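You operate a simulated robot arm through the tools that you are given. There is no shell and no other tool.

You run a simulated two-armed robot. Do the job below in one go: nothing can be reset, and whatever is moved stays where it is left.

## Task
Clean the white bloom off the lead boss with an oiled brush, gloved.
Fine: wet the block brush at the oil flask first, hold the boss, put the brush back, cap the flask under a hold, and stand the clean boss on the cleated board. Set down upright: block brush, lead boss. What is to be rubbed or washed off counts as gone when no trace of it is left.

Only the result counts: the job must be done as asked and must still hold three seconds after the hand-in. Knocking over, shifting, dropping, spilling or breaking anything else fails it. Lids that push on must go on centred and level and be pressed home; caps that screw on are set level and turned clockwise until they are tight.

## Robot
Two 7-joint arms with two-finger parallel grippers on one trunk, on a base that moves. Base frame: it is fixed to the floor where the robot stands at the start and does not move with it; the origin is under the middle of the robot, x ahead of it, y to its left, z up. Units: m, rad, N and s.
The left shoulder is at the start at [0.08, 0.131, 0.947], the right one opposite. With the tool pointing down near the work surface each hand reaches from about 0.4 to 0.86 m from the robot's upright axis, wherever it stands, measured 20 degrees to its own side. Places, roughly: block brush [2.25, -1.5, 0.75]; cleated board top [1.7, -1.7, 0.8]; lead boss [2.25, -1.75, 0.75]; oil flask [2.5, -1.5, 0.75]. Payload 1.57 kg a hand.
The tool frame of a hand sits at the grasp point between the pads (the TCP): z along the fingers, y along the line on which they close. The tips reach 0.03 m beyond it. Largest opening 0.11 m; finger width 0.024, thickness 0.012; the body of the gripper, 0.048 by 0.112 m, starts 0.078 m behind the TCP.
Orientation is that of the tool frame in the base frame, as a unit quaternion [w, x, y, z]. With the fingers straight down and closing along the base's y, the tool's x points along the base's -x, its y along +y and its z along -z.

## Interface
- The arms move only by the tool play_rows. It takes "left_rows", "right_rows" or both (then of equal length, played together; a hand with none holds still); each is a list of rows, each an object (a shift or turn left out is 0, a gripper value left out holds the last) with "claw": the finger opening in cm, from 0 to 11; "xyz": the shift along the tool's x, y, z in units of 500 mm (1.0 is 500 mm), a list of three; "delta_rot": the turn, a rotation vector about the tool's x, y, z in units of 60 degrees (1.0 is 60 degrees), a list of three. In form: [{"claw": claw, "xyz": [dx, dy, dz], "delta_rot": [rx, ry, rz]}, ...]. A call has 1 to 20 rows; each row is the pose to reach, as a shift and turn from the pose commanded when the call began, along the tool's axes at that moment. A call with a number of a shift or a turn outside -1 to 1 is refused whole. A row lasts 0.2 s, in which the tool goes at most 0.05 m and 0.15 rad; a call with a longer step from one row to the next is refused whole, and so is a gripper value outside its range. A pose out of reach is approached as far as the arm can. The call stops where the force on the tool passes 40 N (or 10 N more than at its start, if that is more) or the arm is blocked; 0.2 s more then pass. The fingers move at their own pace (about 0.108 m/s each) and stop on an object; they squeeze with about 43 N. The grip force told is the motor's: it shows also when the fingers shut on nothing. Time passes only in rows, and 0.2 s behind the last, so rows that repeat a pose let the fingers close. It gives the time, the measured TCP pose, the force on the tool (base axes), the opening and the grip force at its end, in the units of the frame above (readings bear some noise), with the torque about the TCP (base axes, N m) and any sound that the robot's microphone picked up.
- Cameras (640 x 400 px; columns grow to the right, rows downward): "scene" is now at [-0.0454, -0.0131, 1.4327]; the picture's right is [-0.10, -0.99, 0.00], its down [-0.47, 0.05, -0.88] and it looks along [0.87, -0.09, -0.48] (base axes); focal length 262 px, centre (320, 200). "left" rides on the left gripper at [0.07, -0.016, -0.141] in its tool frame; the picture's right is [0.23, 0.97, 0.00], its down [-0.86, 0.20, -0.48] and it looks along [-0.47, 0.11, 0.88] (tool axes); focal length 222 px, centre (320, 200). "right" rides on the right gripper at [0.07, 0.016, -0.141] in its tool frame; the picture's right is [-0.23, 0.97, 0.00], its down [-0.86, -0.20, -0.48] and it looks along [-0.47, -0.11, 0.88] (tool axes); focal length 222 px, centre (320, 200). There is no depth. A picture from a camera that has moved, and an enlarged one, comes with that camera's place and axes in the base frame and with its lens. The place of the scene camera against the robot may be out by one fixed shift of up to 0.012 m in any direction.
- snapshot(camera): a new picture of that camera. It takes no simulated time.
- base_move(legs): drives the robot by 1 to 6 legs, each [ahead, left, turn to the left] in m, m and rad, along the robot's own axes; the way and the turn of a leg run together, so that a leg with both is an arc; at most 1.5 m and 3.142 rad a leg. The arms and the cameras ride along, it lands a little off, and it stops where it bumps. It gives what a move gives.
- head_to(pan, tilt): turns the head with the scene camera to pan (to the left, within 1.902 rad either way) and tilt (down, from -0.506 to 1.204), counted from straight ahead of the robot. It gives what a move gives.
- enlarge(camera, box): a new picture of the part [left, top, right, bottom] of that camera's present view, enlarged. It takes no simulated time.
- close_job(): hands the job in; it is judged then, once.

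Places have to be worked out from the pictures, the camera data and where the tool is seen. Open the grippers and draw the arms clear of the work before you hand the job in, unless the task says otherwise.

The tools are called after ">>>" as a command line: name --argument value ..., lists and objects as JSON in quotes. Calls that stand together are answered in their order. play_rows: Moves the arms, as the interface text tells. Its arguments: {"type":"object","properties":{"left_rows":{"type":"array","items":{"type":"object","properties":{"claw":{"type":"number"},"xyz":{"type":"array","items":{"type":"number"}},"delta_rot":{"type":"array","items":{"type":"number"}}}}},"right_rows":{"type":"array","items":{"type":"object","properties":{"claw":{"type":"number"},"xyz":{"type":"array","items":{"type":"number"}},"delta_rot":{"type":"array","items":{"type":"number"}}}}}},"required":[]} The other tools are called the same way: base_move (legs) drives the base; head_to (pan, tilt) turns the head that bears the scene camera; snapshot (camera) takes a picture; enlarge (camera, box) takes an enlarged picture of a part of a camera's view; close_job () hands the job in.

At the start:

```text
time_s: 0.0
left_tcp_pos: [0.6881, 0.261, 1.0175]
left_tcp_rot: [-0.001, 0.0, 1.0, -0.001]
left_contact_force: [0.5, -0.3, 0.7]
left_ft_torque: [0.03, -0.03, -0.01]
left_finger_gap: 0.1097
left_grip_force: 0.1
right_tcp_pos: [0.5384, -0.2193, 1.0713]
right_tcp_rot: [0.0, 0.0, 1.0, 0.0]
right_contact_force: [-0.7, 0.1, 1.3]
right_ft_torque: [0.01, -0.04, 0.01]
right_finger_gap: 0.1099
right_grip_force: 0.1
robot x, y, heading: [0.0, 0.0007, 0.002]
head pan, tilt (commanded): [-0.105, 0.496]
```

scene: 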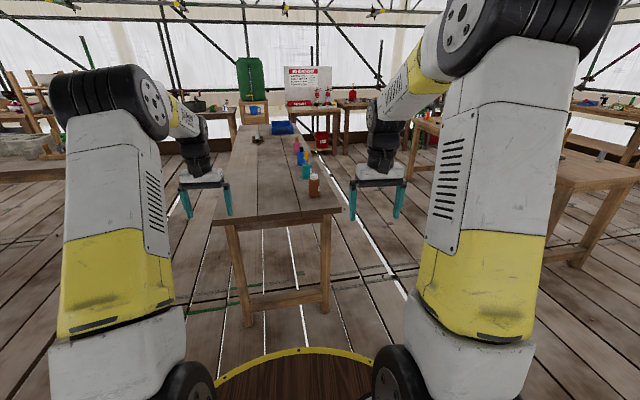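
right: 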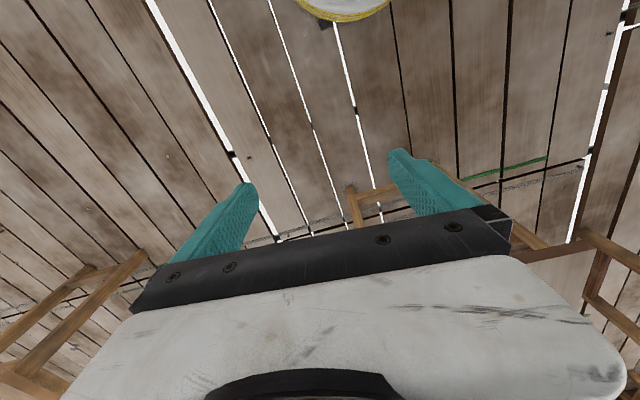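
left: 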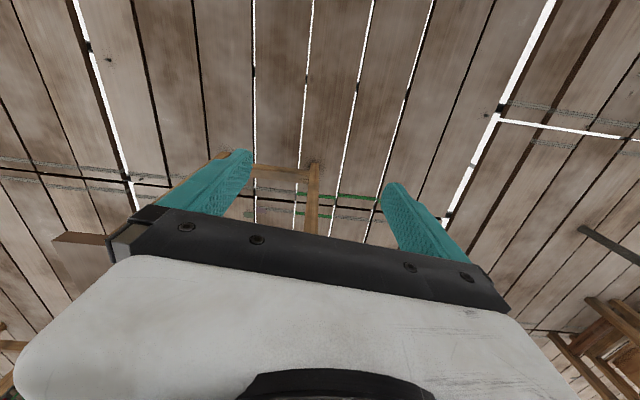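

The scene picture shows a workbench ahead and other tables to the right. I turn the head to the right to look at the work table near [2.25, -1.6].

>>> head_to --pan -0.6 --tilt 0.3

>>> snapshot --camera "scene"

```text
time_s: 0.9
left_tcp_pos: [0.6884, 0.2604, 1.018]
left_tcp_rot: [0.0, 0.0, 1.0, 0.0]
left_contact_force: [-0.7, -0.3, 0.4]
left_ft_torque: [-0.01, -0.01, 0.01]
left_finger_gap: 0.1097
left_grip_force: 0.0
right_tcp_pos: [0.5375, -0.2204, 1.0715]
right_tcp_rot: [0.0, -0.001, 1.0, -0.001]
right_contact_force: [-0.1, -1.0, -0.6]
right_ft_torque: [0.04, 0.01, 0.0]
right_finger_gap: 0.11
right_grip_force: 0.1
robot x, y, heading: [-0.0005, -0.0001, -0.003]
head pan, tilt (commanded): [-0.6, 0.3]
```

```text
taken
camera scene: at [-0.0589, -0.0563, 1.4508], right [-0.56, -0.83, 0.0], down [-0.24, 0.17, -0.96], along [0.79, -0.54, -0.3], focal length 262 px, centre (320, 200)
```

scene: 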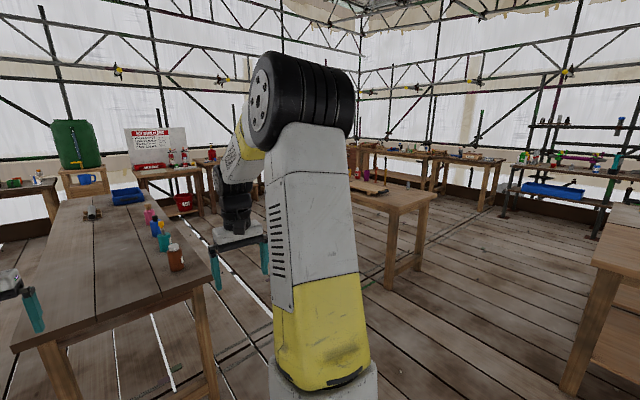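

The right arm hides the middle; I enlarge the sign and the table behind the arm.

>>> enlarge --camera "scene" --box '[30, 110, 230, 235]'

>>> enlarge --camera "scene" --box '[340, 130, 540, 255]'

>>> enlarge --camera "scene" --box '[480, 100, 640, 200]'

```text
3.20 times, centred on (130, 172) of scene
camera zoom: at [-0.0589, -0.0563, 1.4508], right [-0.56, -0.83, 0.0], down [-0.24, 0.17, -0.96], along [0.79, -0.54, -0.3], focal length 837 px, centre (928, 288)
```

zoom: 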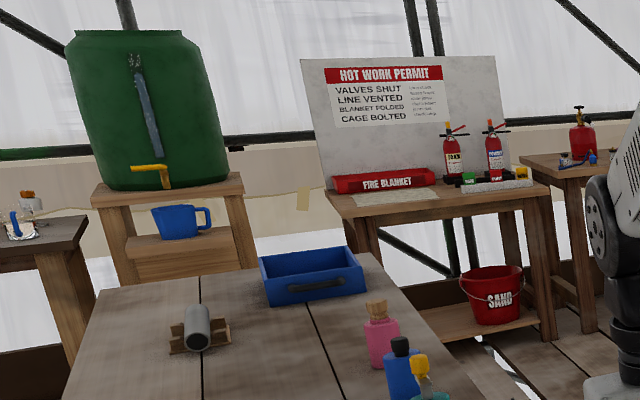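

```text
3.20 times, centred on (440, 192) of scene
camera zoom: at [-0.0589, -0.0563, 1.4508], right [-0.56, -0.83, 0.0], down [-0.24, 0.17, -0.96], along [0.79, -0.54, -0.3], focal length 837 px, centre (-64, 224)
```

zoom: 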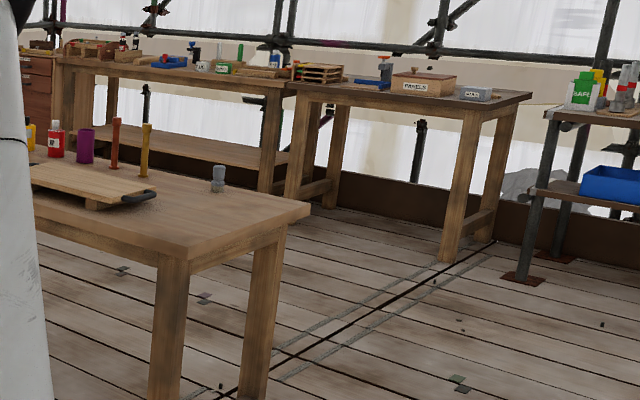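

```text
4.00 times, centred on (560, 150) of scene
camera zoom: at [-0.0589, -0.0563, 1.4508], right [-0.56, -0.83, 0.0], down [-0.24, 0.17, -0.96], along [0.79, -0.54, -0.3], focal length 1047 px, centre (-640, 400)
```

zoom: 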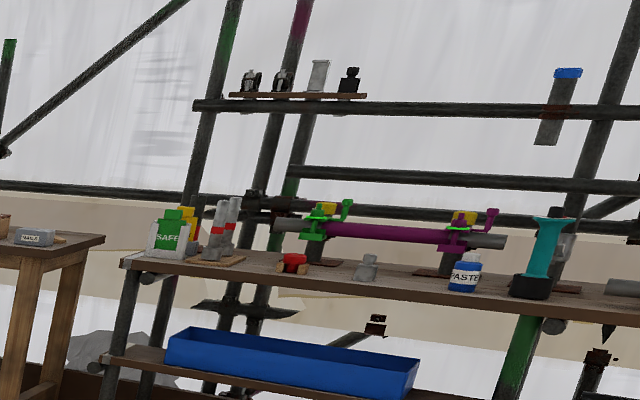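

The work table with the cleated board is to the front right. I turn the base so that the table shows between the arms.

>>> base_move --legs '[[0, 0, -0.65]]'

>>> head_to --pan 0.0 --tilt 0.3

>>> snapshot --camera "scene"

>>> enlarge --camera "scene" --box '[220, 130, 380, 230]'

```text
time_s: 3.1
left_tcp_pos: [0.7031, -0.2164, 1.0178]
left_tcp_rot: [0.0, 0.324, 0.946, 0.0]
left_contact_force: [-0.4, 0.0, -0.6]
left_ft_torque: [-0.01, 0.01, 0.01]
left_finger_gap: 0.11
left_grip_force: 0.1
right_tcp_pos: [0.2907, -0.5051, 1.0709]
right_tcp_rot: [0.0, 0.323, 0.946, -0.001]
right_contact_force: [0.7, -0.4, 0.0]
right_ft_torque: [-0.04, 0.02, 0.0]
right_finger_gap: 0.11
right_grip_force: 0.0
robot x, y, heading: [0.0009, 0.0017, -0.661]
head pan, tilt (commanded): [-0.6, 0.3]
```

```text
time_s: 4.1
left_tcp_pos: [0.7023, -0.2157, 1.0177]
left_tcp_rot: [0.0, 0.324, 0.946, -0.001]
left_contact_force: [0.4, 0.3, 0.0]
left_ft_torque: [-0.02, -0.02, -0.02]
left_finger_gap: 0.1098
left_grip_force: 0.1
right_tcp_pos: [0.2914, -0.5039, 1.0708]
right_tcp_rot: [0.0, 0.324, 0.946, -0.001]
right_contact_force: [-0.7, -0.3, 0.2]
right_ft_torque: [0.0, 0.01, 0.03]
right_finger_gap: 0.1101
right_grip_force: 0.1
robot x, y, heading: [0.0018, -0.0018, -0.658]
head pan, tilt (commanded): [0.0, 0.3]
```

```text
taken
camera scene: at [-0.033, 0.0247, 1.4508], right [-0.61, -0.79, 0.0], down [-0.23, 0.18, -0.96], along [0.75, -0.59, -0.3], focal length 262 px, centre (320, 200)
```

scene: 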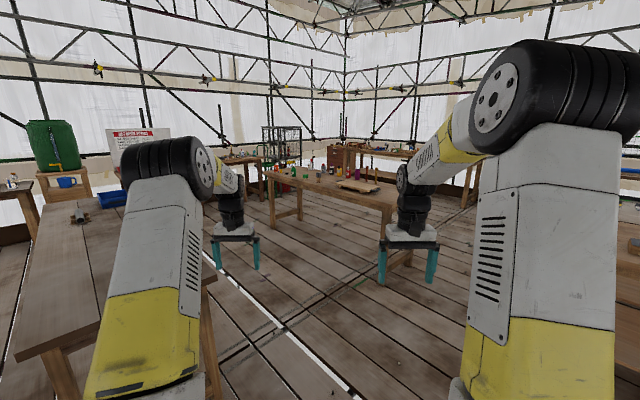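

```text
4.00 times, centred on (300, 180) of scene
camera zoom: at [-0.033, 0.0247, 1.4508], right [-0.61, -0.79, 0.0], down [-0.23, 0.18, -0.96], along [0.75, -0.59, -0.3], focal length 1047 px, centre (400, 280)
```

zoom: 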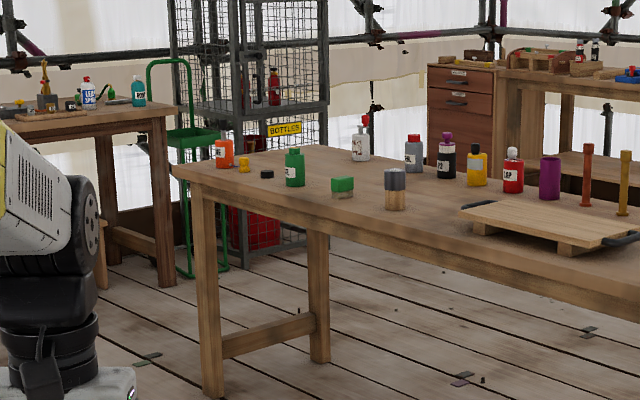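

Beside the cleated board I see a grey-topped boss, a green block brush, a green flask and a small black cap. Before driving nearer I raise both arms by 0.2 m, so that they stay clear of everything on the tables.

>>> play_rows --left_rows '[{"xyz": [0, 0, -0.1]}, {"xyz": [0, 0, -0.2]}, {"xyz": [0, 0, -0.3]}, {"xyz": [0, 0, -0.4]}]' --right_rows '[{"xyz": [0, 0, -0.1]}, {"xyz": [0, 0, -0.2]}, {"xyz": [0, 0, -0.3]}, {"xyz": [0, 0, -0.4]}]'

>>> base_move --legs '[[1.25, 0, 0]]'

>>> snapshot --camera "scene"

```text
time_s: 5.1
left_tcp_pos: [0.7039, -0.2179, 1.2185]
left_tcp_rot: [-0.001, 0.323, 0.946, 0.0]
left_contact_force: [-0.3, -0.2, 0.1]
left_ft_torque: [0.01, 0.04, 0.01]
left_finger_gap: 0.1099
left_grip_force: 0.0
right_tcp_pos: [0.2883, -0.5052, 1.2702]
right_tcp_rot: [0.0, 0.323, 0.946, 0.0]
right_contact_force: [-0.5, -0.4, -0.1]
right_ft_torque: [0.01, 0.0, -0.01]
right_finger_gap: 0.11
right_grip_force: 0.1
robot x, y, heading: [-0.001, -0.0015, -0.66]
head pan, tilt (commanded): [0.0, 0.3]
```

```text
time_s: 11.3
left_tcp_pos: [1.6799, -0.9392, 1.2191]
left_tcp_rot: [0.0, 0.314, 0.949, 0.0]
left_contact_force: [0.2, -0.3, -0.7]
left_ft_torque: [0.0, 0.05, -0.02]
left_finger_gap: 0.11
left_grip_force: 0.1
right_tcp_pos: [1.2697, -1.2371, 1.2702]
right_tcp_rot: [0.0, 0.315, 0.949, 0.001]
right_contact_force: [-0.8, 0.5, -1.4]
right_ft_torque: [0.01, 0.01, 0.03]
right_finger_gap: 0.1101
right_grip_force: 0.1
robot x, y, heading: [0.972, -0.7343, -0.642]
head pan, tilt (commanded): [0.0, 0.3]
```

```text
taken
camera scene: at [0.9372, -0.7133, 1.4508], right [-0.6, -0.8, 0.0], down [-0.24, 0.18, -0.96], along [0.77, -0.57, -0.3], focal length 262 px, centre (320, 200)
```

scene: 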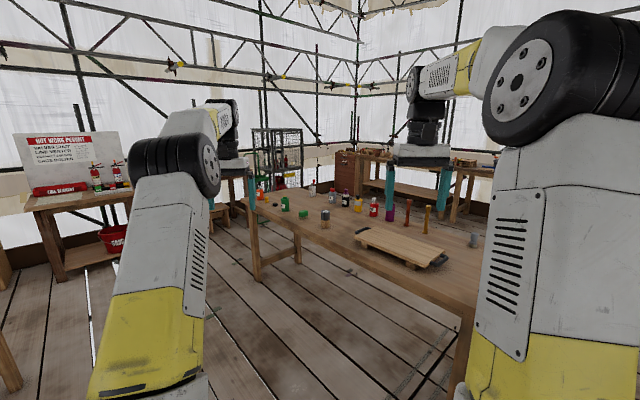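

>>> enlarge --camera "scene" --box '[230, 165, 390, 265]'

>>> enlarge --camera "scene" --box '[340, 165, 500, 265]'

```text
4.00 times, centred on (310, 215) of scene
camera zoom: at [0.9372, -0.7133, 1.4508], right [-0.6, -0.8, 0.0], down [-0.24, 0.18, -0.96], along [0.77, -0.57, -0.3], focal length 1047 px, centre (360, 140)
```

zoom: 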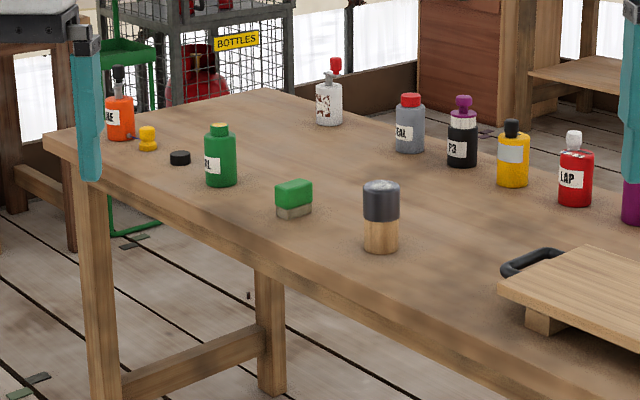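

```text
4.00 times, centred on (420, 215) of scene
camera zoom: at [0.9372, -0.7133, 1.4508], right [-0.6, -0.8, 0.0], down [-0.24, 0.18, -0.96], along [0.77, -0.57, -0.3], focal length 1047 px, centre (-80, 140)
```

zoom: 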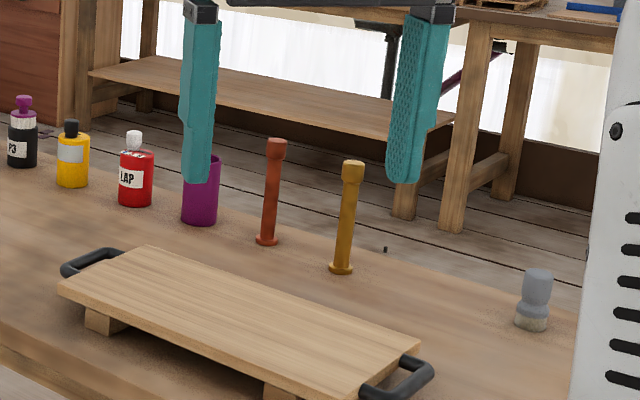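

The flask, black cap, brush and boss are plain to see now. The job says "gloved", so I look round the other tables for a glove station or gloves.

>>> head_to --pan -0.9 --tilt 0.2

>>> snapshot --camera "scene"

>>> head_to --pan 0.8 --tilt 0.2

>>> snapshot --camera "scene"

>>> head_to --pan 1.8 --tilt 0.2

>>> snapshot --camera "scene"

>>> head_to --pan -1.8 --tilt 0.2

>>> snapshot --camera "scene"

```text
time_s: 12.5
left_tcp_pos: [1.6789, -0.9388, 1.2184]
left_tcp_rot: [0.0, 0.313, 0.95, 0.0]
left_contact_force: [0.2, -0.5, -0.1]
left_ft_torque: [0.01, 0.03, -0.02]
left_finger_gap: 0.1099
left_grip_force: 0.0
right_tcp_pos: [1.2697, -1.2365, 1.2701]
right_tcp_rot: [0.0, 0.315, 0.949, -0.001]
right_contact_force: [0.1, -0.8, 0.6]
right_ft_torque: [0.0, -0.02, 0.01]
right_finger_gap: 0.11
right_grip_force: 0.1
robot x, y, heading: [0.9674, -0.737, -0.64]
head pan, tilt (commanded): [-0.901, 0.201]
```

```text
taken
camera scene: at [0.8653, -0.7508, 1.4601], right [-1.0, -0.03, 0.0], down [-0.01, 0.2, -0.98], along [0.03, -0.98, -0.2], focal length 262 px, centre (320, 200)
```

scene: 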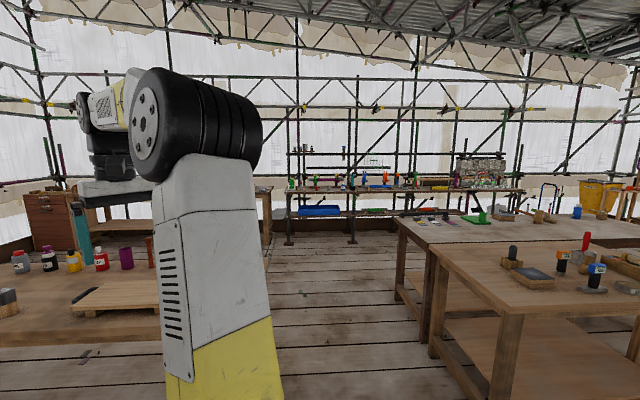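

```text
time_s: 14.2
left_tcp_pos: [1.6784, -0.9397, 1.2181]
left_tcp_rot: [0.0, 0.313, 0.95, -0.001]
left_contact_force: [0.2, 0.2, -0.9]
left_ft_torque: [-0.01, 0.01, 0.04]
left_finger_gap: 0.1099
left_grip_force: 0.1
right_tcp_pos: [1.2687, -1.2374, 1.271]
right_tcp_rot: [0.0, 0.314, 0.95, 0.0]
right_contact_force: [-0.2, 0.6, -0.9]
right_ft_torque: [0.03, -0.02, 0.0]
right_finger_gap: 0.1098
right_grip_force: 0.1
robot x, y, heading: [0.9711, -0.7348, -0.638]
head pan, tilt (commanded): [0.799, 0.201]
```

```text
taken
camera scene: at [0.9543, -0.6428, 1.4601], right [0.16, -0.99, 0.0], down [-0.2, -0.03, -0.98], along [0.97, 0.16, -0.2], focal length 262 px, centre (320, 200)
```

scene: 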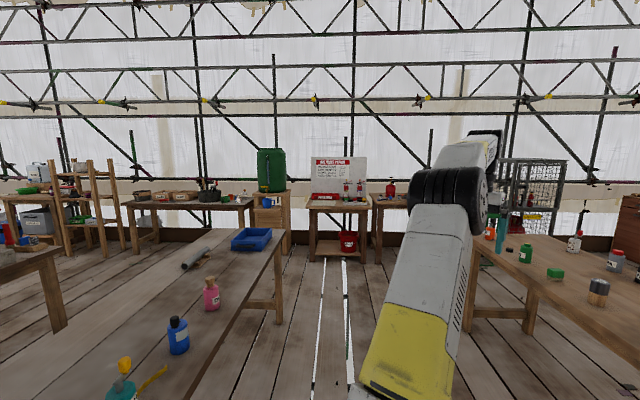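

```text
time_s: 15.5
left_tcp_pos: [1.6794, -0.9406, 1.2186]
left_tcp_rot: [0.0, 0.314, 0.949, -0.001]
left_contact_force: [-0.1, 0.1, 0.0]
left_ft_torque: [0.03, -0.01, 0.01]
left_finger_gap: 0.11
left_grip_force: 0.0
right_tcp_pos: [1.269, -1.2359, 1.2707]
right_tcp_rot: [0.0, 0.314, 0.949, 0.0]
right_contact_force: [-0.7, -0.6, 0.6]
right_ft_torque: [0.01, 0.03, 0.0]
right_finger_gap: 0.1101
right_grip_force: 0.0
robot x, y, heading: [0.9714, -0.7377, -0.643]
head pan, tilt (commanded): [1.799, 0.201]
```

```text
taken
camera scene: at [0.8996, -0.5722, 1.4601], right [0.92, -0.4, 0.0], down [-0.08, -0.18, -0.98], along [0.39, 0.9, -0.2], focal length 262 px, centre (320, 200)
```

scene: 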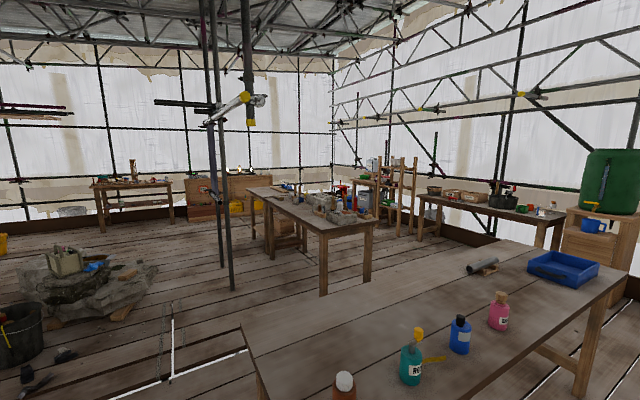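

```text
time_s: 18.5
left_tcp_pos: [1.678, -0.9389, 1.218]
left_tcp_rot: [0.001, 0.315, 0.949, 0.001]
left_contact_force: [0.0, 1.7, 0.0]
left_ft_torque: [0.0, -0.01, 0.0]
left_finger_gap: 0.11
left_grip_force: 0.1
right_tcp_pos: [1.2687, -1.2359, 1.2708]
right_tcp_rot: [-0.001, 0.314, 0.949, 0.0]
right_contact_force: [-0.1, 0.5, 0.4]
right_ft_torque: [0.02, 0.02, 0.0]
right_finger_gap: 0.1099
right_grip_force: 0.2
robot x, y, heading: [0.9698, -0.7358, -0.638]
head pan, tilt (commanded): [-1.799, 0.201]
```

```text
taken
camera scene: at [0.7913, -0.7179, 1.4601], right [-0.65, 0.76, 0.0], down [0.15, 0.13, -0.98], along [-0.75, -0.63, -0.2], focal length 262 px, centre (320, 200)
```

scene: 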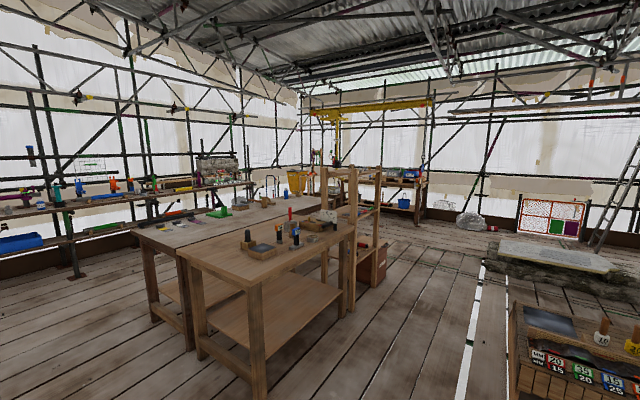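

No separate gloves are at the work table; the fingers already wear teal rubber covers. By my reckoning the boss is near (2.23,-1.72), the brush near (2.45,-1.69), the flask near (2.68,-1.66) and the table's near edge at y≈-1.57, so I turn to face the table and go sideways along it.

>>> base_move --legs '[[0, 0, -0.84], [0.22, 1.44, 0]]'

>>> head_to --pan 0.0 --tilt 0.65

>>> snapshot --camera "scene"

```text
time_s: 27.8
left_tcp_pos: [2.7225, -1.499, 1.2186]
left_tcp_rot: [0.0, 0.675, 0.738, -0.001]
left_contact_force: [-0.5, 0.5, -0.4]
left_ft_torque: [-0.02, -0.03, 0.01]
left_finger_gap: 0.1097
left_grip_force: 0.1
right_tcp_pos: [2.2265, -1.3902, 1.2696]
right_tcp_rot: [0.001, 0.675, 0.738, 0.0]
right_contact_force: [-0.6, 0.8, 0.2]
right_ft_torque: [-0.05, 0.0, 0.0]
right_finger_gap: 0.11
right_grip_force: 0.1
robot x, y, heading: [2.4035, -0.8355, -1.483]
head pan, tilt (commanded): [-1.799, 0.201]
```

```text
time_s: 29.6
left_tcp_pos: [2.7228, -1.4985, 1.2175]
left_tcp_rot: [0.001, 0.675, 0.738, 0.0]
left_contact_force: [0.4, 0.0, 0.4]
left_ft_torque: [0.01, 0.02, 0.01]
left_finger_gap: 0.1098
left_grip_force: 0.1
right_tcp_pos: [2.2275, -1.3919, 1.2693]
right_tcp_rot: [0.001, 0.676, 0.737, -0.001]
right_contact_force: [0.4, -0.1, 0.9]
right_ft_torque: [-0.02, 0.03, 0.04]
right_finger_gap: 0.1101
right_grip_force: 0.0
robot x, y, heading: [2.4023, -0.8328, -1.481]
head pan, tilt (commanded): [0.0, 0.649]
```

```text
taken
camera scene: at [2.4004, -0.7873, 1.4191], right [-1.0, -0.09, 0.0], down [-0.05, 0.6, -0.8], along [0.07, -0.79, -0.6], focal length 262 px, centre (320, 200)
```

scene: 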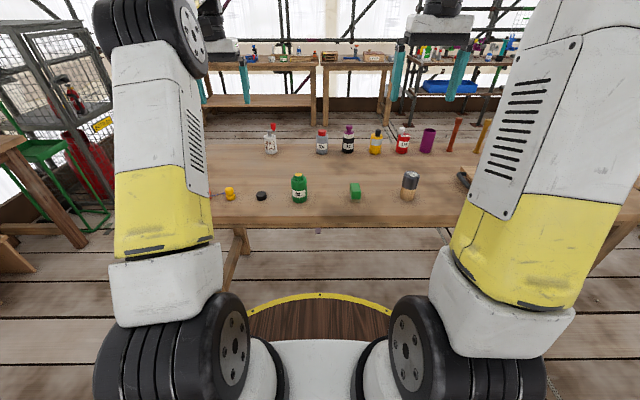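

By triangulating the two views I get a table top at z≈0.80, with the boss near (2.13,-1.64), brush (2.34,-1.63), flask (2.55,-1.59), black cap (2.70,-1.60) and the table edge at y≈-1.45. The robot's round body is about 0.41 m in radius, so I go only 0.15 m ahead.

>>> base_move --legs '[[0.15, 0, 0]]'

>>> head_to --pan 0.0 --tilt 0.75

>>> snapshot --camera "scene"

>>> enlarge --camera "scene" --box '[200, 130, 360, 230]'

>>> enlarge --camera "scene" --box '[320, 130, 480, 230]'

```text
time_s: 31.0
left_tcp_pos: [2.7363, -1.6531, 1.2181]
left_tcp_rot: [0.001, 0.674, 0.739, 0.0]
left_contact_force: [-0.9, -0.4, -0.1]
left_ft_torque: [0.02, 0.02, -0.01]
left_finger_gap: 0.11
left_grip_force: 0.0
right_tcp_pos: [2.243, -1.5444, 1.2701]
right_tcp_rot: [0.0, 0.675, 0.738, 0.0]
right_contact_force: [-0.3, -0.3, -0.7]
right_ft_torque: [0.01, 0.01, 0.04]
right_finger_gap: 0.1102
right_grip_force: 0.1
robot x, y, heading: [2.4163, -0.9871, -1.48]
head pan, tilt (commanded): [0.0, 0.649]
```

```text
time_s: 31.7
left_tcp_pos: [2.7366, -1.653, 1.2189]
left_tcp_rot: [0.0, 0.675, 0.738, 0.0]
left_contact_force: [-0.1, -0.4, -0.7]
left_ft_torque: [-0.01, 0.0, -0.02]
left_finger_gap: 0.1099
left_grip_force: 0.0
right_tcp_pos: [2.2417, -1.5458, 1.2707]
right_tcp_rot: [0.0, 0.675, 0.738, 0.0]
right_contact_force: [0.3, -1.1, 0.3]
right_ft_torque: [0.01, -0.01, 0.0]
right_finger_gap: 0.1101
right_grip_force: 0.1
robot x, y, heading: [2.4114, -0.993, -1.481]
head pan, tilt (commanded): [0.0, 0.75]
```

```text
taken
camera scene: at [2.4139, -0.9376, 1.4105], right [-1.0, -0.09, 0.0], down [-0.06, 0.68, -0.73], along [0.07, -0.73, -0.68], focal length 262 px, centre (320, 200)
```

scene: 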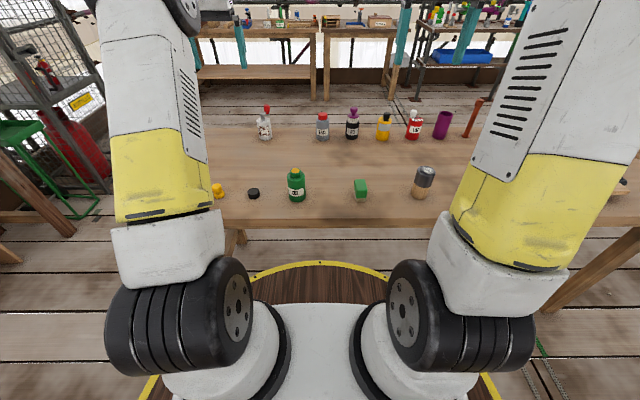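

```text
4.00 times, centred on (280, 180) of scene
camera zoom: at [2.4139, -0.9376, 1.4105], right [-1.0, -0.09, 0.0], down [-0.06, 0.68, -0.73], along [0.07, -0.73, -0.68], focal length 1047 px, centre (480, 280)
```

zoom: 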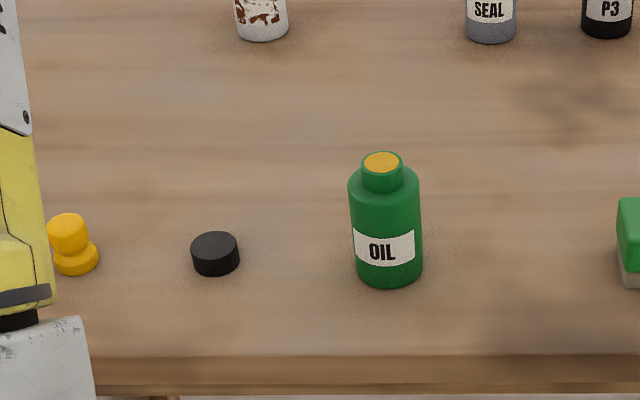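

```text
4.00 times, centred on (400, 180) of scene
camera zoom: at [2.4139, -0.9376, 1.4105], right [-1.0, -0.09, 0.0], down [-0.06, 0.68, -0.73], along [0.07, -0.73, -0.68], focal length 1047 px, centre (0, 280)
```

zoom: 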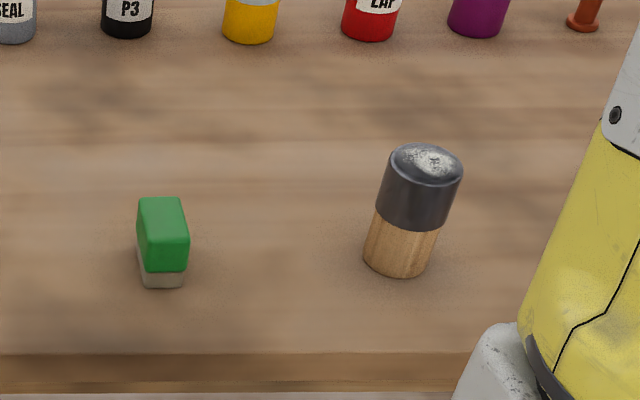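

I see the oil at the flask's open neck, white bloom on the boss's top face, and two loose closures: a black cap and a yellow plug. The left camera hangs nearly over them, so I look through both hand cameras.

>>> snapshot --camera "left"

>>> snapshot --camera "right"

```text
taken
camera left: at [2.7147, -1.5847, 1.3594], right [0.95, 0.31, 0.0], down [0.28, -0.83, 0.48], along [0.15, -0.45, -0.88], focal length 222 px, centre (320, 200)
```

left: 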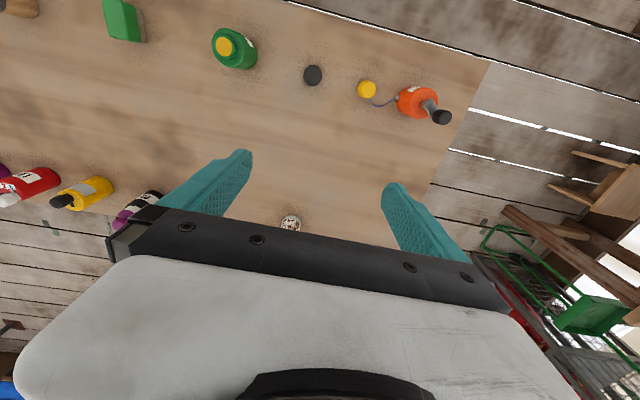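

```text
taken
camera right: at [2.2513, -1.4753, 1.412], right [0.99, -0.14, 0.0], down [-0.12, -0.87, 0.48], along [-0.07, -0.47, -0.88], focal length 222 px, centre (320, 200)
```

right: 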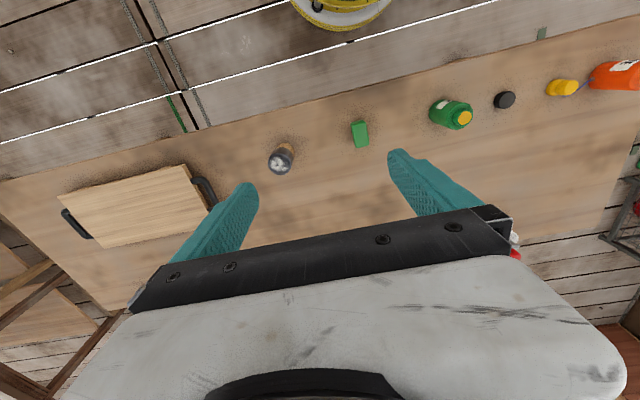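

The yellow plug is tethered to the orange bottle, so the loose black cap belongs to the flask. I enlarge the right-hand view to place the boss and brush more closely.

>>> enlarge --camera "right" --box '[240, 90, 400, 190]'

>>> enlarge --camera "right" --box '[400, 60, 560, 160]'

>>> enlarge --camera "left" --box '[190, 0, 350, 100]'

```text
4.00 times, centred on (320, 140) of right
camera zoom: at [2.2513, -1.4753, 1.412], right [0.99, -0.14, 0.0], down [-0.12, -0.87, 0.48], along [-0.07, -0.47, -0.88], focal length 888 px, centre (320, 440)
```

zoom: 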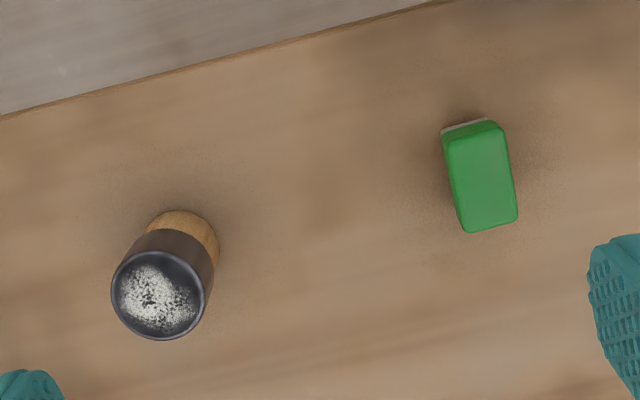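

```text
4.00 times, centred on (480, 110) of right
camera zoom: at [2.2513, -1.4753, 1.412], right [0.99, -0.14, 0.0], down [-0.12, -0.87, 0.48], along [-0.07, -0.47, -0.88], focal length 888 px, centre (-320, 560)
```

zoom: 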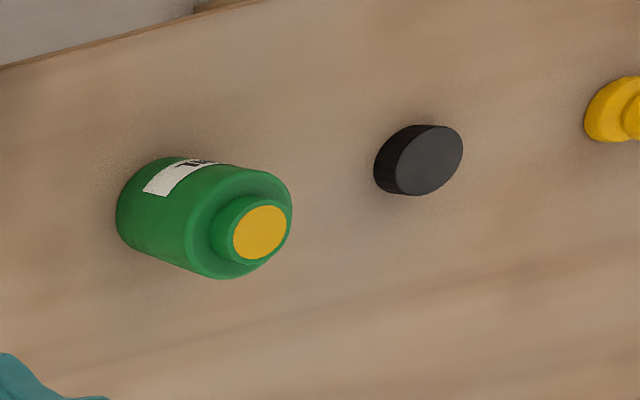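

```text
4.00 times, centred on (270, 50) of left
camera zoom: at [2.7147, -1.5847, 1.3594], right [0.95, 0.31, 0.0], down [0.28, -0.83, 0.48], along [0.15, -0.45, -0.88], focal length 888 px, centre (520, 800)
```

zoom: 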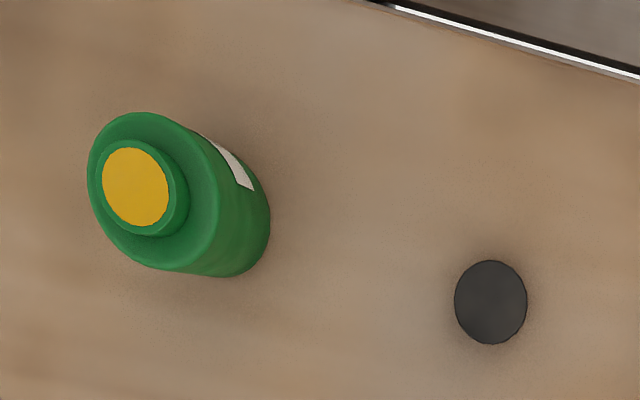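

The hand cameras agree on the flask mouth at (2.547,-1.592,0.909) and the cap top at (2.698,-1.585,0.815); the brush is near (2.334,-1.610) with its long side along y, and the boss near (2.129,-1.64) with its top at about 0.90. I strafe 0.2 m to the right so that boss, brush and flask lie well inside both arms' reach.

>>> base_move --legs '[[0, -0.2, 0]]'

>>> head_to --pan 0.0 --tilt 0.8

>>> snapshot --camera "scene"

>>> snapshot --camera "left"

>>> snapshot --camera "right"

```text
time_s: 33.3
left_tcp_pos: [2.5268, -1.6725, 1.2181]
left_tcp_rot: [0.0, 0.675, 0.738, 0.0]
left_contact_force: [0.8, -0.6, -0.7]
left_ft_torque: [-0.03, 0.01, -0.02]
left_finger_gap: 0.1102
left_grip_force: 0.1
right_tcp_pos: [2.0319, -1.5636, 1.2693]
right_tcp_rot: [0.001, 0.675, 0.737, 0.0]
right_contact_force: [-0.9, -0.6, 0.3]
right_ft_torque: [0.0, 0.01, -0.02]
right_finger_gap: 0.11
right_grip_force: 0.0
robot x, y, heading: [2.2084, -1.0108, -1.486]
head pan, tilt (commanded): [0.0, 0.75]
```

```text
time_s: 33.9
left_tcp_pos: [2.5276, -1.6731, 1.2189]
left_tcp_rot: [-0.001, 0.676, 0.737, 0.0]
left_contact_force: [-0.3, -0.1, -0.1]
left_ft_torque: [0.02, -0.05, 0.02]
left_finger_gap: 0.11
left_grip_force: 0.1
right_tcp_pos: [2.0322, -1.5646, 1.2696]
right_tcp_rot: [0.0, 0.676, 0.737, 0.0]
right_contact_force: [0.5, 0.7, 0.0]
right_ft_torque: [0.01, -0.03, -0.01]
right_finger_gap: 0.1103
right_grip_force: 0.0
robot x, y, heading: [2.2079, -1.0074, -1.488]
head pan, tilt (commanded): [0.0, 0.799]
```

```text
taken
camera scene: at [2.2065, -0.9538, 1.4065], right [-1.0, -0.09, 0.0], down [-0.06, 0.71, -0.7], along [0.06, -0.69, -0.72], focal length 262 px, centre (320, 200)
```

scene: 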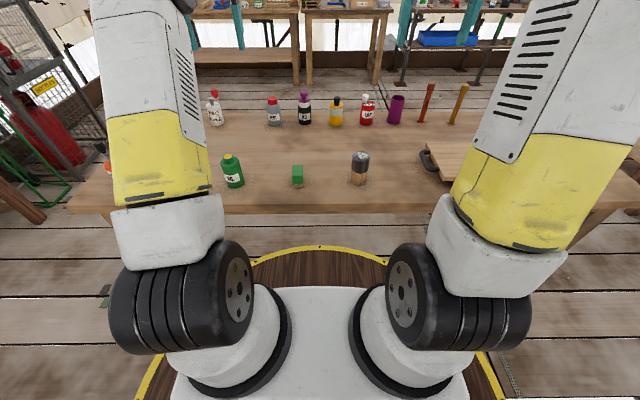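

```text
taken
camera left: at [2.5053, -1.6041, 1.3594], right [0.95, 0.31, 0.0], down [0.27, -0.83, 0.48], along [0.15, -0.45, -0.88], focal length 222 px, centre (320, 200)
```

left: 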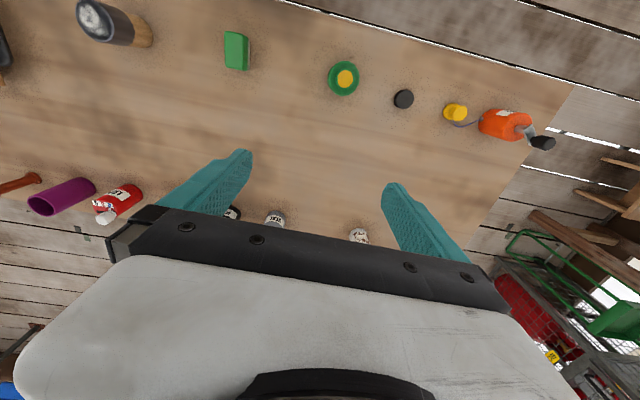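

```text
taken
camera right: at [2.0423, -1.4931, 1.4119], right [0.99, -0.14, 0.0], down [-0.12, -0.87, 0.48], along [-0.07, -0.47, -0.88], focal length 222 px, centre (320, 200)
```

right: 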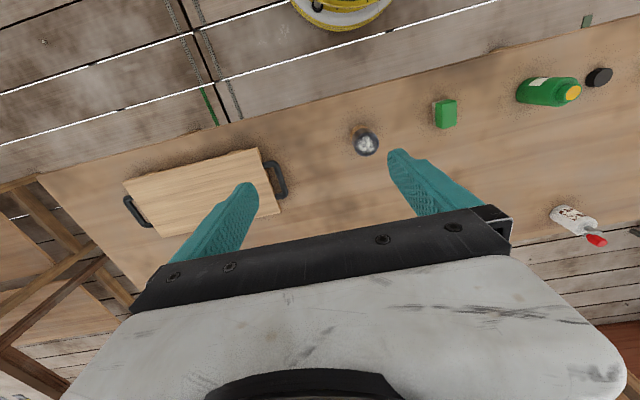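

I enlarge the brush and boss in both hand cameras, to fix their places and the brush's turn.

>>> enlarge --camera "left" --box '[60, 0, 300, 150]'

>>> enlarge --camera "right" --box '[320, 70, 480, 170]'

```text
2.67 times, centred on (180, 75) of left
camera zoom: at [2.5053, -1.6041, 1.3594], right [0.95, 0.31, 0.0], down [0.27, -0.83, 0.48], along [0.15, -0.45, -0.88], focal length 592 px, centre (693, 533)
```

zoom: 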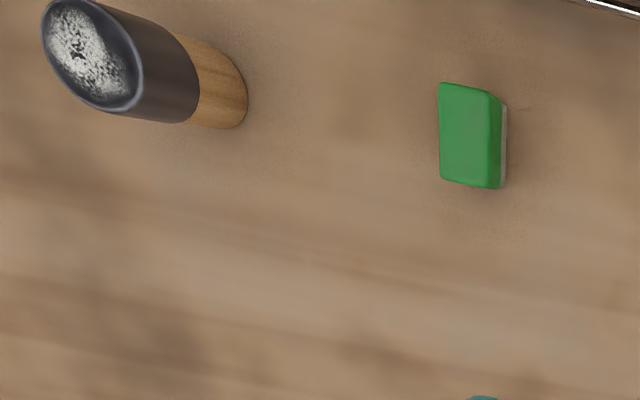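

```text
4.00 times, centred on (400, 120) of right
camera zoom: at [2.0423, -1.4931, 1.4119], right [0.99, -0.14, 0.0], down [-0.12, -0.87, 0.48], along [-0.07, -0.47, -0.88], focal length 888 px, centre (0, 520)
```

zoom: 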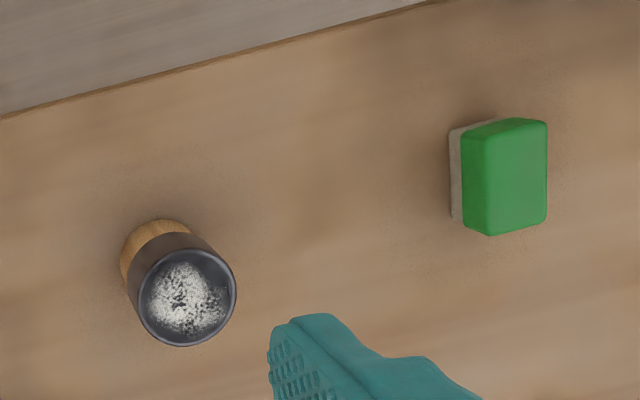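

The hand cameras agree: boss axis (2.130,-1.641) with its top at 0.898, and brush top centre (2.336,-1.612,0.847), about 57 x 35 x 50 mm with its long side near the tool's x. I take the left hand over the brush and lower it to z≈0.96 to check the alignment.

>>> play_rows --left_rows '[{"claw": 11, "xyz": [0.031, -0.074, 0], "delta_rot": [0, 0, -0.01]}, {"xyz": [0.062, -0.148, 0], "delta_rot": [0, 0, -0.02]}, {"xyz": [0.093, -0.222, 0], "delta_rot": [0, 0, -0.03]}, {"xyz": [0.124, -0.297, 0], "delta_rot": [0, 0, -0.04]}, {"xyz": [0.1548, -0.3712, 0], "delta_rot": [0, 0, -0.04]}, {"xyz": [0.1548, -0.3712, 0.09], "delta_rot": [0, 0, -0.04]}, {"xyz": [0.1548, -0.3712, 0.18], "delta_rot": [0, 0, -0.04]}, {"xyz": [0.1548, -0.3712, 0.27], "delta_rot": [0, 0, -0.04]}, {"xyz": [0.1548, -0.3712, 0.36], "delta_rot": [0, 0, -0.04]}, {"xyz": [0.1548, -0.3712, 0.44], "delta_rot": [0, 0, -0.04]}, {"xyz": [0.1548, -0.3712, 0.5178], "delta_rot": [0, 0, -0.04]}]'

>>> snapshot --camera "left"

>>> snapshot --camera "scene"

```text
time_s: 36.3
left_tcp_pos: [2.3396, -1.6115, 0.9597]
left_tcp_rot: [0.0, 0.66, 0.751, 0.001]
left_contact_force: [0.5, -0.2, -0.2]
left_ft_torque: [-0.01, 0.0, -0.03]
left_finger_gap: 0.1098
left_grip_force: 0.0
right_tcp_pos: [2.0333, -1.5645, 1.2707]
right_tcp_rot: [0.0, 0.675, 0.737, 0.0]
right_contact_force: [0.3, 0.1, 0.3]
right_ft_torque: [-0.04, 0.0, 0.01]
right_finger_gap: 0.1099
right_grip_force: 0.2
robot x, y, heading: [2.2076, -1.0115, -1.486]
head pan, tilt (commanded): [0.0, 0.799]
```

```text
taken
camera left: at [2.3154, -1.5447, 1.1007], right [0.94, 0.35, 0.0], down [0.31, -0.82, 0.48], along [0.17, -0.45, -0.88], focal length 222 px, centre (320, 200)
```

left: 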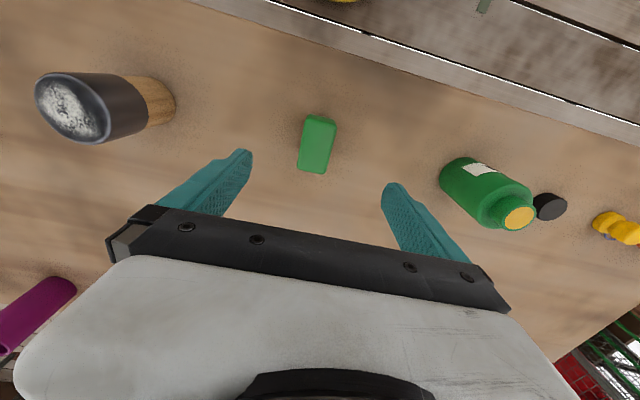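

```text
taken
camera scene: at [2.2065, -0.9535, 1.4065], right [-1.0, -0.09, 0.0], down [-0.06, 0.71, -0.7], along [0.06, -0.69, -0.72], focal length 262 px, centre (320, 200)
```

scene: 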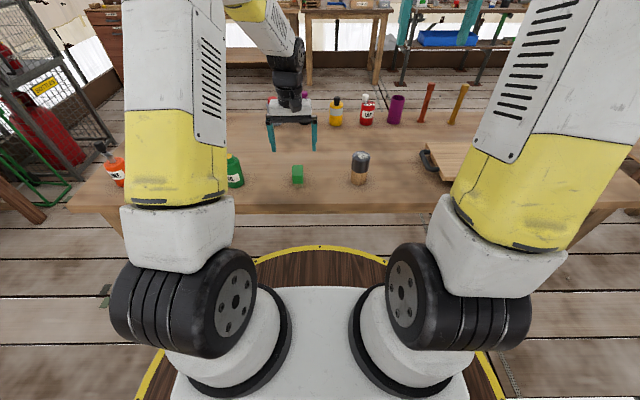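

From the close view the brush centre is near (2.335,-1.610), about 4 mm from the tool axis. I correct that, go down to z≈0.836 and close on the block.

>>> play_rows --left_rows '[{"claw": 11, "xyz": [0.004, -0.0088, 0.08]}, {"xyz": [0.004, -0.0088, 0.16]}, {"xyz": [0.004, -0.0088, 0.22]}, {"xyz": [0.004, -0.0088, 0.2474]}, {"xyz": [0.004, -0.0088, 0.2474]}]'

>>> snapshot --camera "left"

>>> enlarge --camera "scene" --box '[220, 120, 380, 220]'

```text
time_s: 37.5
left_tcp_pos: [2.3304, -1.612, 0.8342]
left_tcp_rot: [-0.001, 0.66, 0.751, 0.0]
left_contact_force: [-0.4, 0.4, 0.1]
left_ft_torque: [-0.01, 0.01, -0.02]
left_finger_gap: 0.11
left_grip_force: 0.2
right_tcp_pos: [2.033, -1.564, 1.2705]
right_tcp_rot: [0.0, 0.676, 0.737, 0.0]
right_contact_force: [-0.3, 0.3, 0.1]
right_ft_torque: [-0.02, -0.02, -0.01]
right_finger_gap: 0.11
right_grip_force: 0.1
robot x, y, heading: [2.2047, -1.0111, -1.489]
head pan, tilt (commanded): [0.0, 0.799]
```

```text
taken
camera left: at [2.3066, -1.543, 0.9759], right [0.94, 0.35, 0.0], down [0.31, -0.82, 0.48], along [0.17, -0.45, -0.88], focal length 222 px, centre (320, 200)
```

left: 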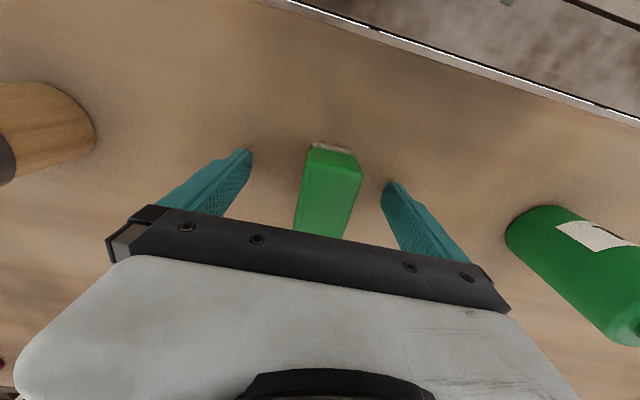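

```text
4.00 times, centred on (300, 170) of scene
camera zoom: at [2.2065, -0.9538, 1.4065], right [-1.0, -0.09, 0.0], down [-0.06, 0.71, -0.7], along [0.06, -0.69, -0.72], focal length 1047 px, centre (400, 320)
```

zoom: 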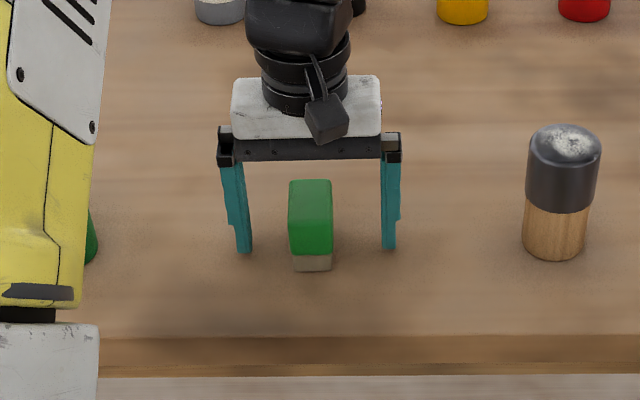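

The fingers straddle the brush, which sits about 4 mm toward +x of the middle. I shift by that and close the left gripper.

>>> play_rows --left_rows '[{"claw": 11, "xyz": [0, 0.008, 0]}, {"claw": 11, "xyz": [0, 0.008, 0]}, {"claw": 0, "xyz": [0, 0.008, 0]}, {"claw": 0, "xyz": [0, 0.008, 0]}, {"claw": 0, "xyz": [0, 0.008, 0]}, {"claw": 0, "xyz": [0, 0.008, 0]}, {"claw": 0, "xyz": [0, 0.008, 0]}]'

>>> snapshot --camera "left"

>>> enlarge --camera "scene" --box '[220, 120, 380, 220]'

```text
time_s: 39.1
left_tcp_pos: [2.3357, -1.6095, 0.8351]
left_tcp_rot: [0.0, 0.66, 0.751, 0.0]
left_contact_force: [0.1, 0.4, 1.3]
left_ft_torque: [0.03, 0.04, 0.01]
left_finger_gap: 0.035
left_grip_force: 42.4
right_tcp_pos: [2.0322, -1.5632, 1.2702]
right_tcp_rot: [0.0, 0.676, 0.737, 0.0]
right_contact_force: [-0.3, 1.0, 0.5]
right_ft_torque: [0.01, 0.0, 0.05]
right_finger_gap: 0.1099
right_grip_force: 0.0
robot x, y, heading: [2.2055, -1.0109, -1.485]
head pan, tilt (commanded): [0.0, 0.799]
```

```text
taken
camera left: at [2.3105, -1.5421, 0.9768], right [0.94, 0.35, 0.0], down [0.31, -0.82, 0.48], along [0.17, -0.45, -0.88], focal length 222 px, centre (320, 200)
```

left: 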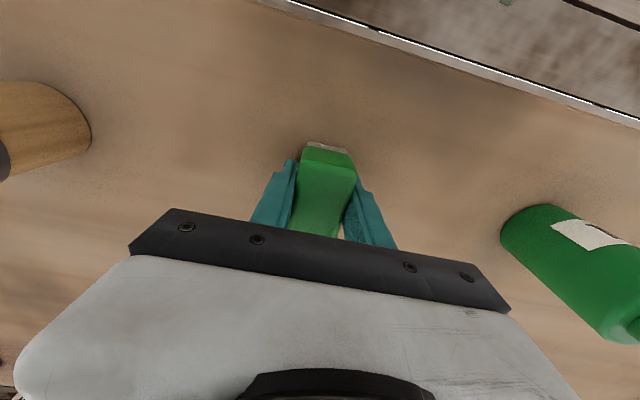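

```text
4.00 times, centred on (300, 170) of scene
camera zoom: at [2.2065, -0.9538, 1.4065], right [-1.0, -0.09, 0.0], down [-0.06, 0.71, -0.7], along [0.06, -0.69, -0.72], focal length 1047 px, centre (400, 320)
```

zoom: 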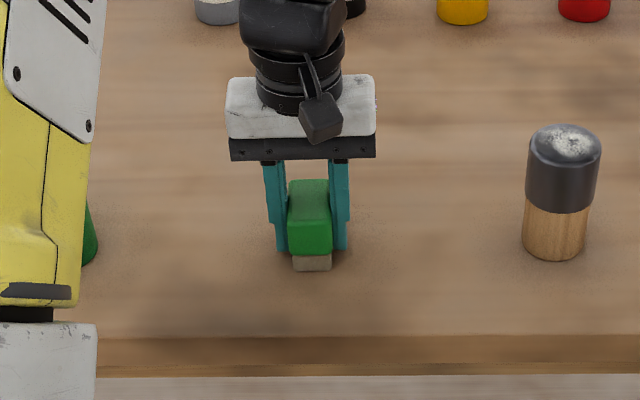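

The brush is held (gap 35 mm, 42 N) and its rest pose is TCP (2.335,-1.610,0.835). I lift it 0.15 m and carry it over the flask mouth at (2.547,-1.592).

>>> play_rows --left_rows '[{"xyz": [0, 0, -0.06]}, {"xyz": [0, 0, -0.15]}, {"xyz": [0, 0, -0.24]}, {"xyz": [0, 0, -0.3]}, {"xyz": [-0.004, 0.08, -0.3]}, {"xyz": [-0.008, 0.17, -0.3]}, {"xyz": [-0.012, 0.26, -0.3]}, {"xyz": [-0.016, 0.35, -0.3]}, {"xyz": [-0.0198, 0.4234, -0.3]}, {"xyz": [-0.0198, 0.4234, -0.3]}]'

>>> snapshot --camera "left"

>>> snapshot --camera "scene"

>>> snapshot --camera "right"

```text
time_s: 41.3
left_tcp_pos: [2.5452, -1.5914, 0.9842]
left_tcp_rot: [0.0, 0.66, 0.751, 0.0]
left_contact_force: [0.2, -0.8, -0.7]
left_ft_torque: [0.02, 0.01, 0.0]
left_finger_gap: 0.0353
left_grip_force: 42.5
right_tcp_pos: [2.0324, -1.5641, 1.2698]
right_tcp_rot: [0.0, 0.676, 0.737, 0.0]
right_contact_force: [-0.4, -0.6, -0.4]
right_ft_torque: [-0.02, 0.03, 0.0]
right_finger_gap: 0.11
right_grip_force: 0.0
robot x, y, heading: [2.2108, -1.0106, -1.484]
head pan, tilt (commanded): [0.0, 0.799]
```

```text
taken
camera left: at [2.5212, -1.5238, 1.1263], right [0.94, 0.35, 0.0], down [0.31, -0.82, 0.48], along [0.17, -0.45, -0.88], focal length 222 px, centre (320, 200)
```

left: 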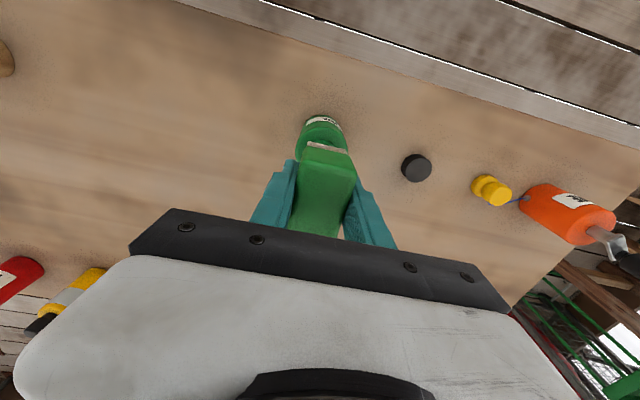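

```text
taken
camera scene: at [2.2066, -0.9538, 1.4065], right [-1.0, -0.09, 0.0], down [-0.06, 0.71, -0.7], along [0.06, -0.69, -0.72], focal length 262 px, centre (320, 200)
```

scene: 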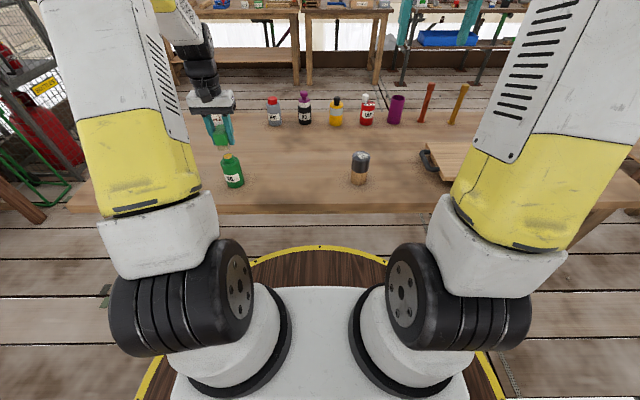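

```text
taken
camera right: at [2.0423, -1.4931, 1.412], right [0.99, -0.14, 0.0], down [-0.12, -0.87, 0.48], along [-0.07, -0.47, -0.88], focal length 222 px, centre (320, 200)
```

right: 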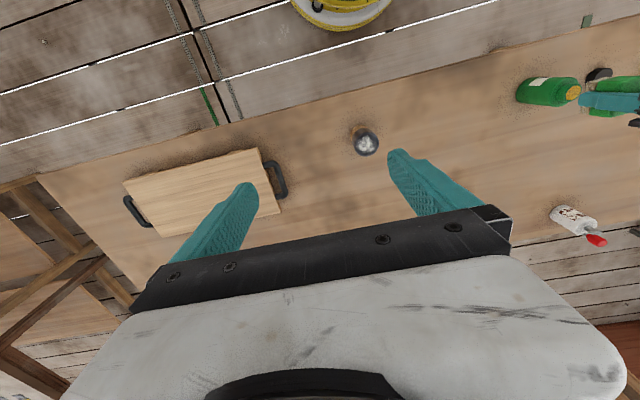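

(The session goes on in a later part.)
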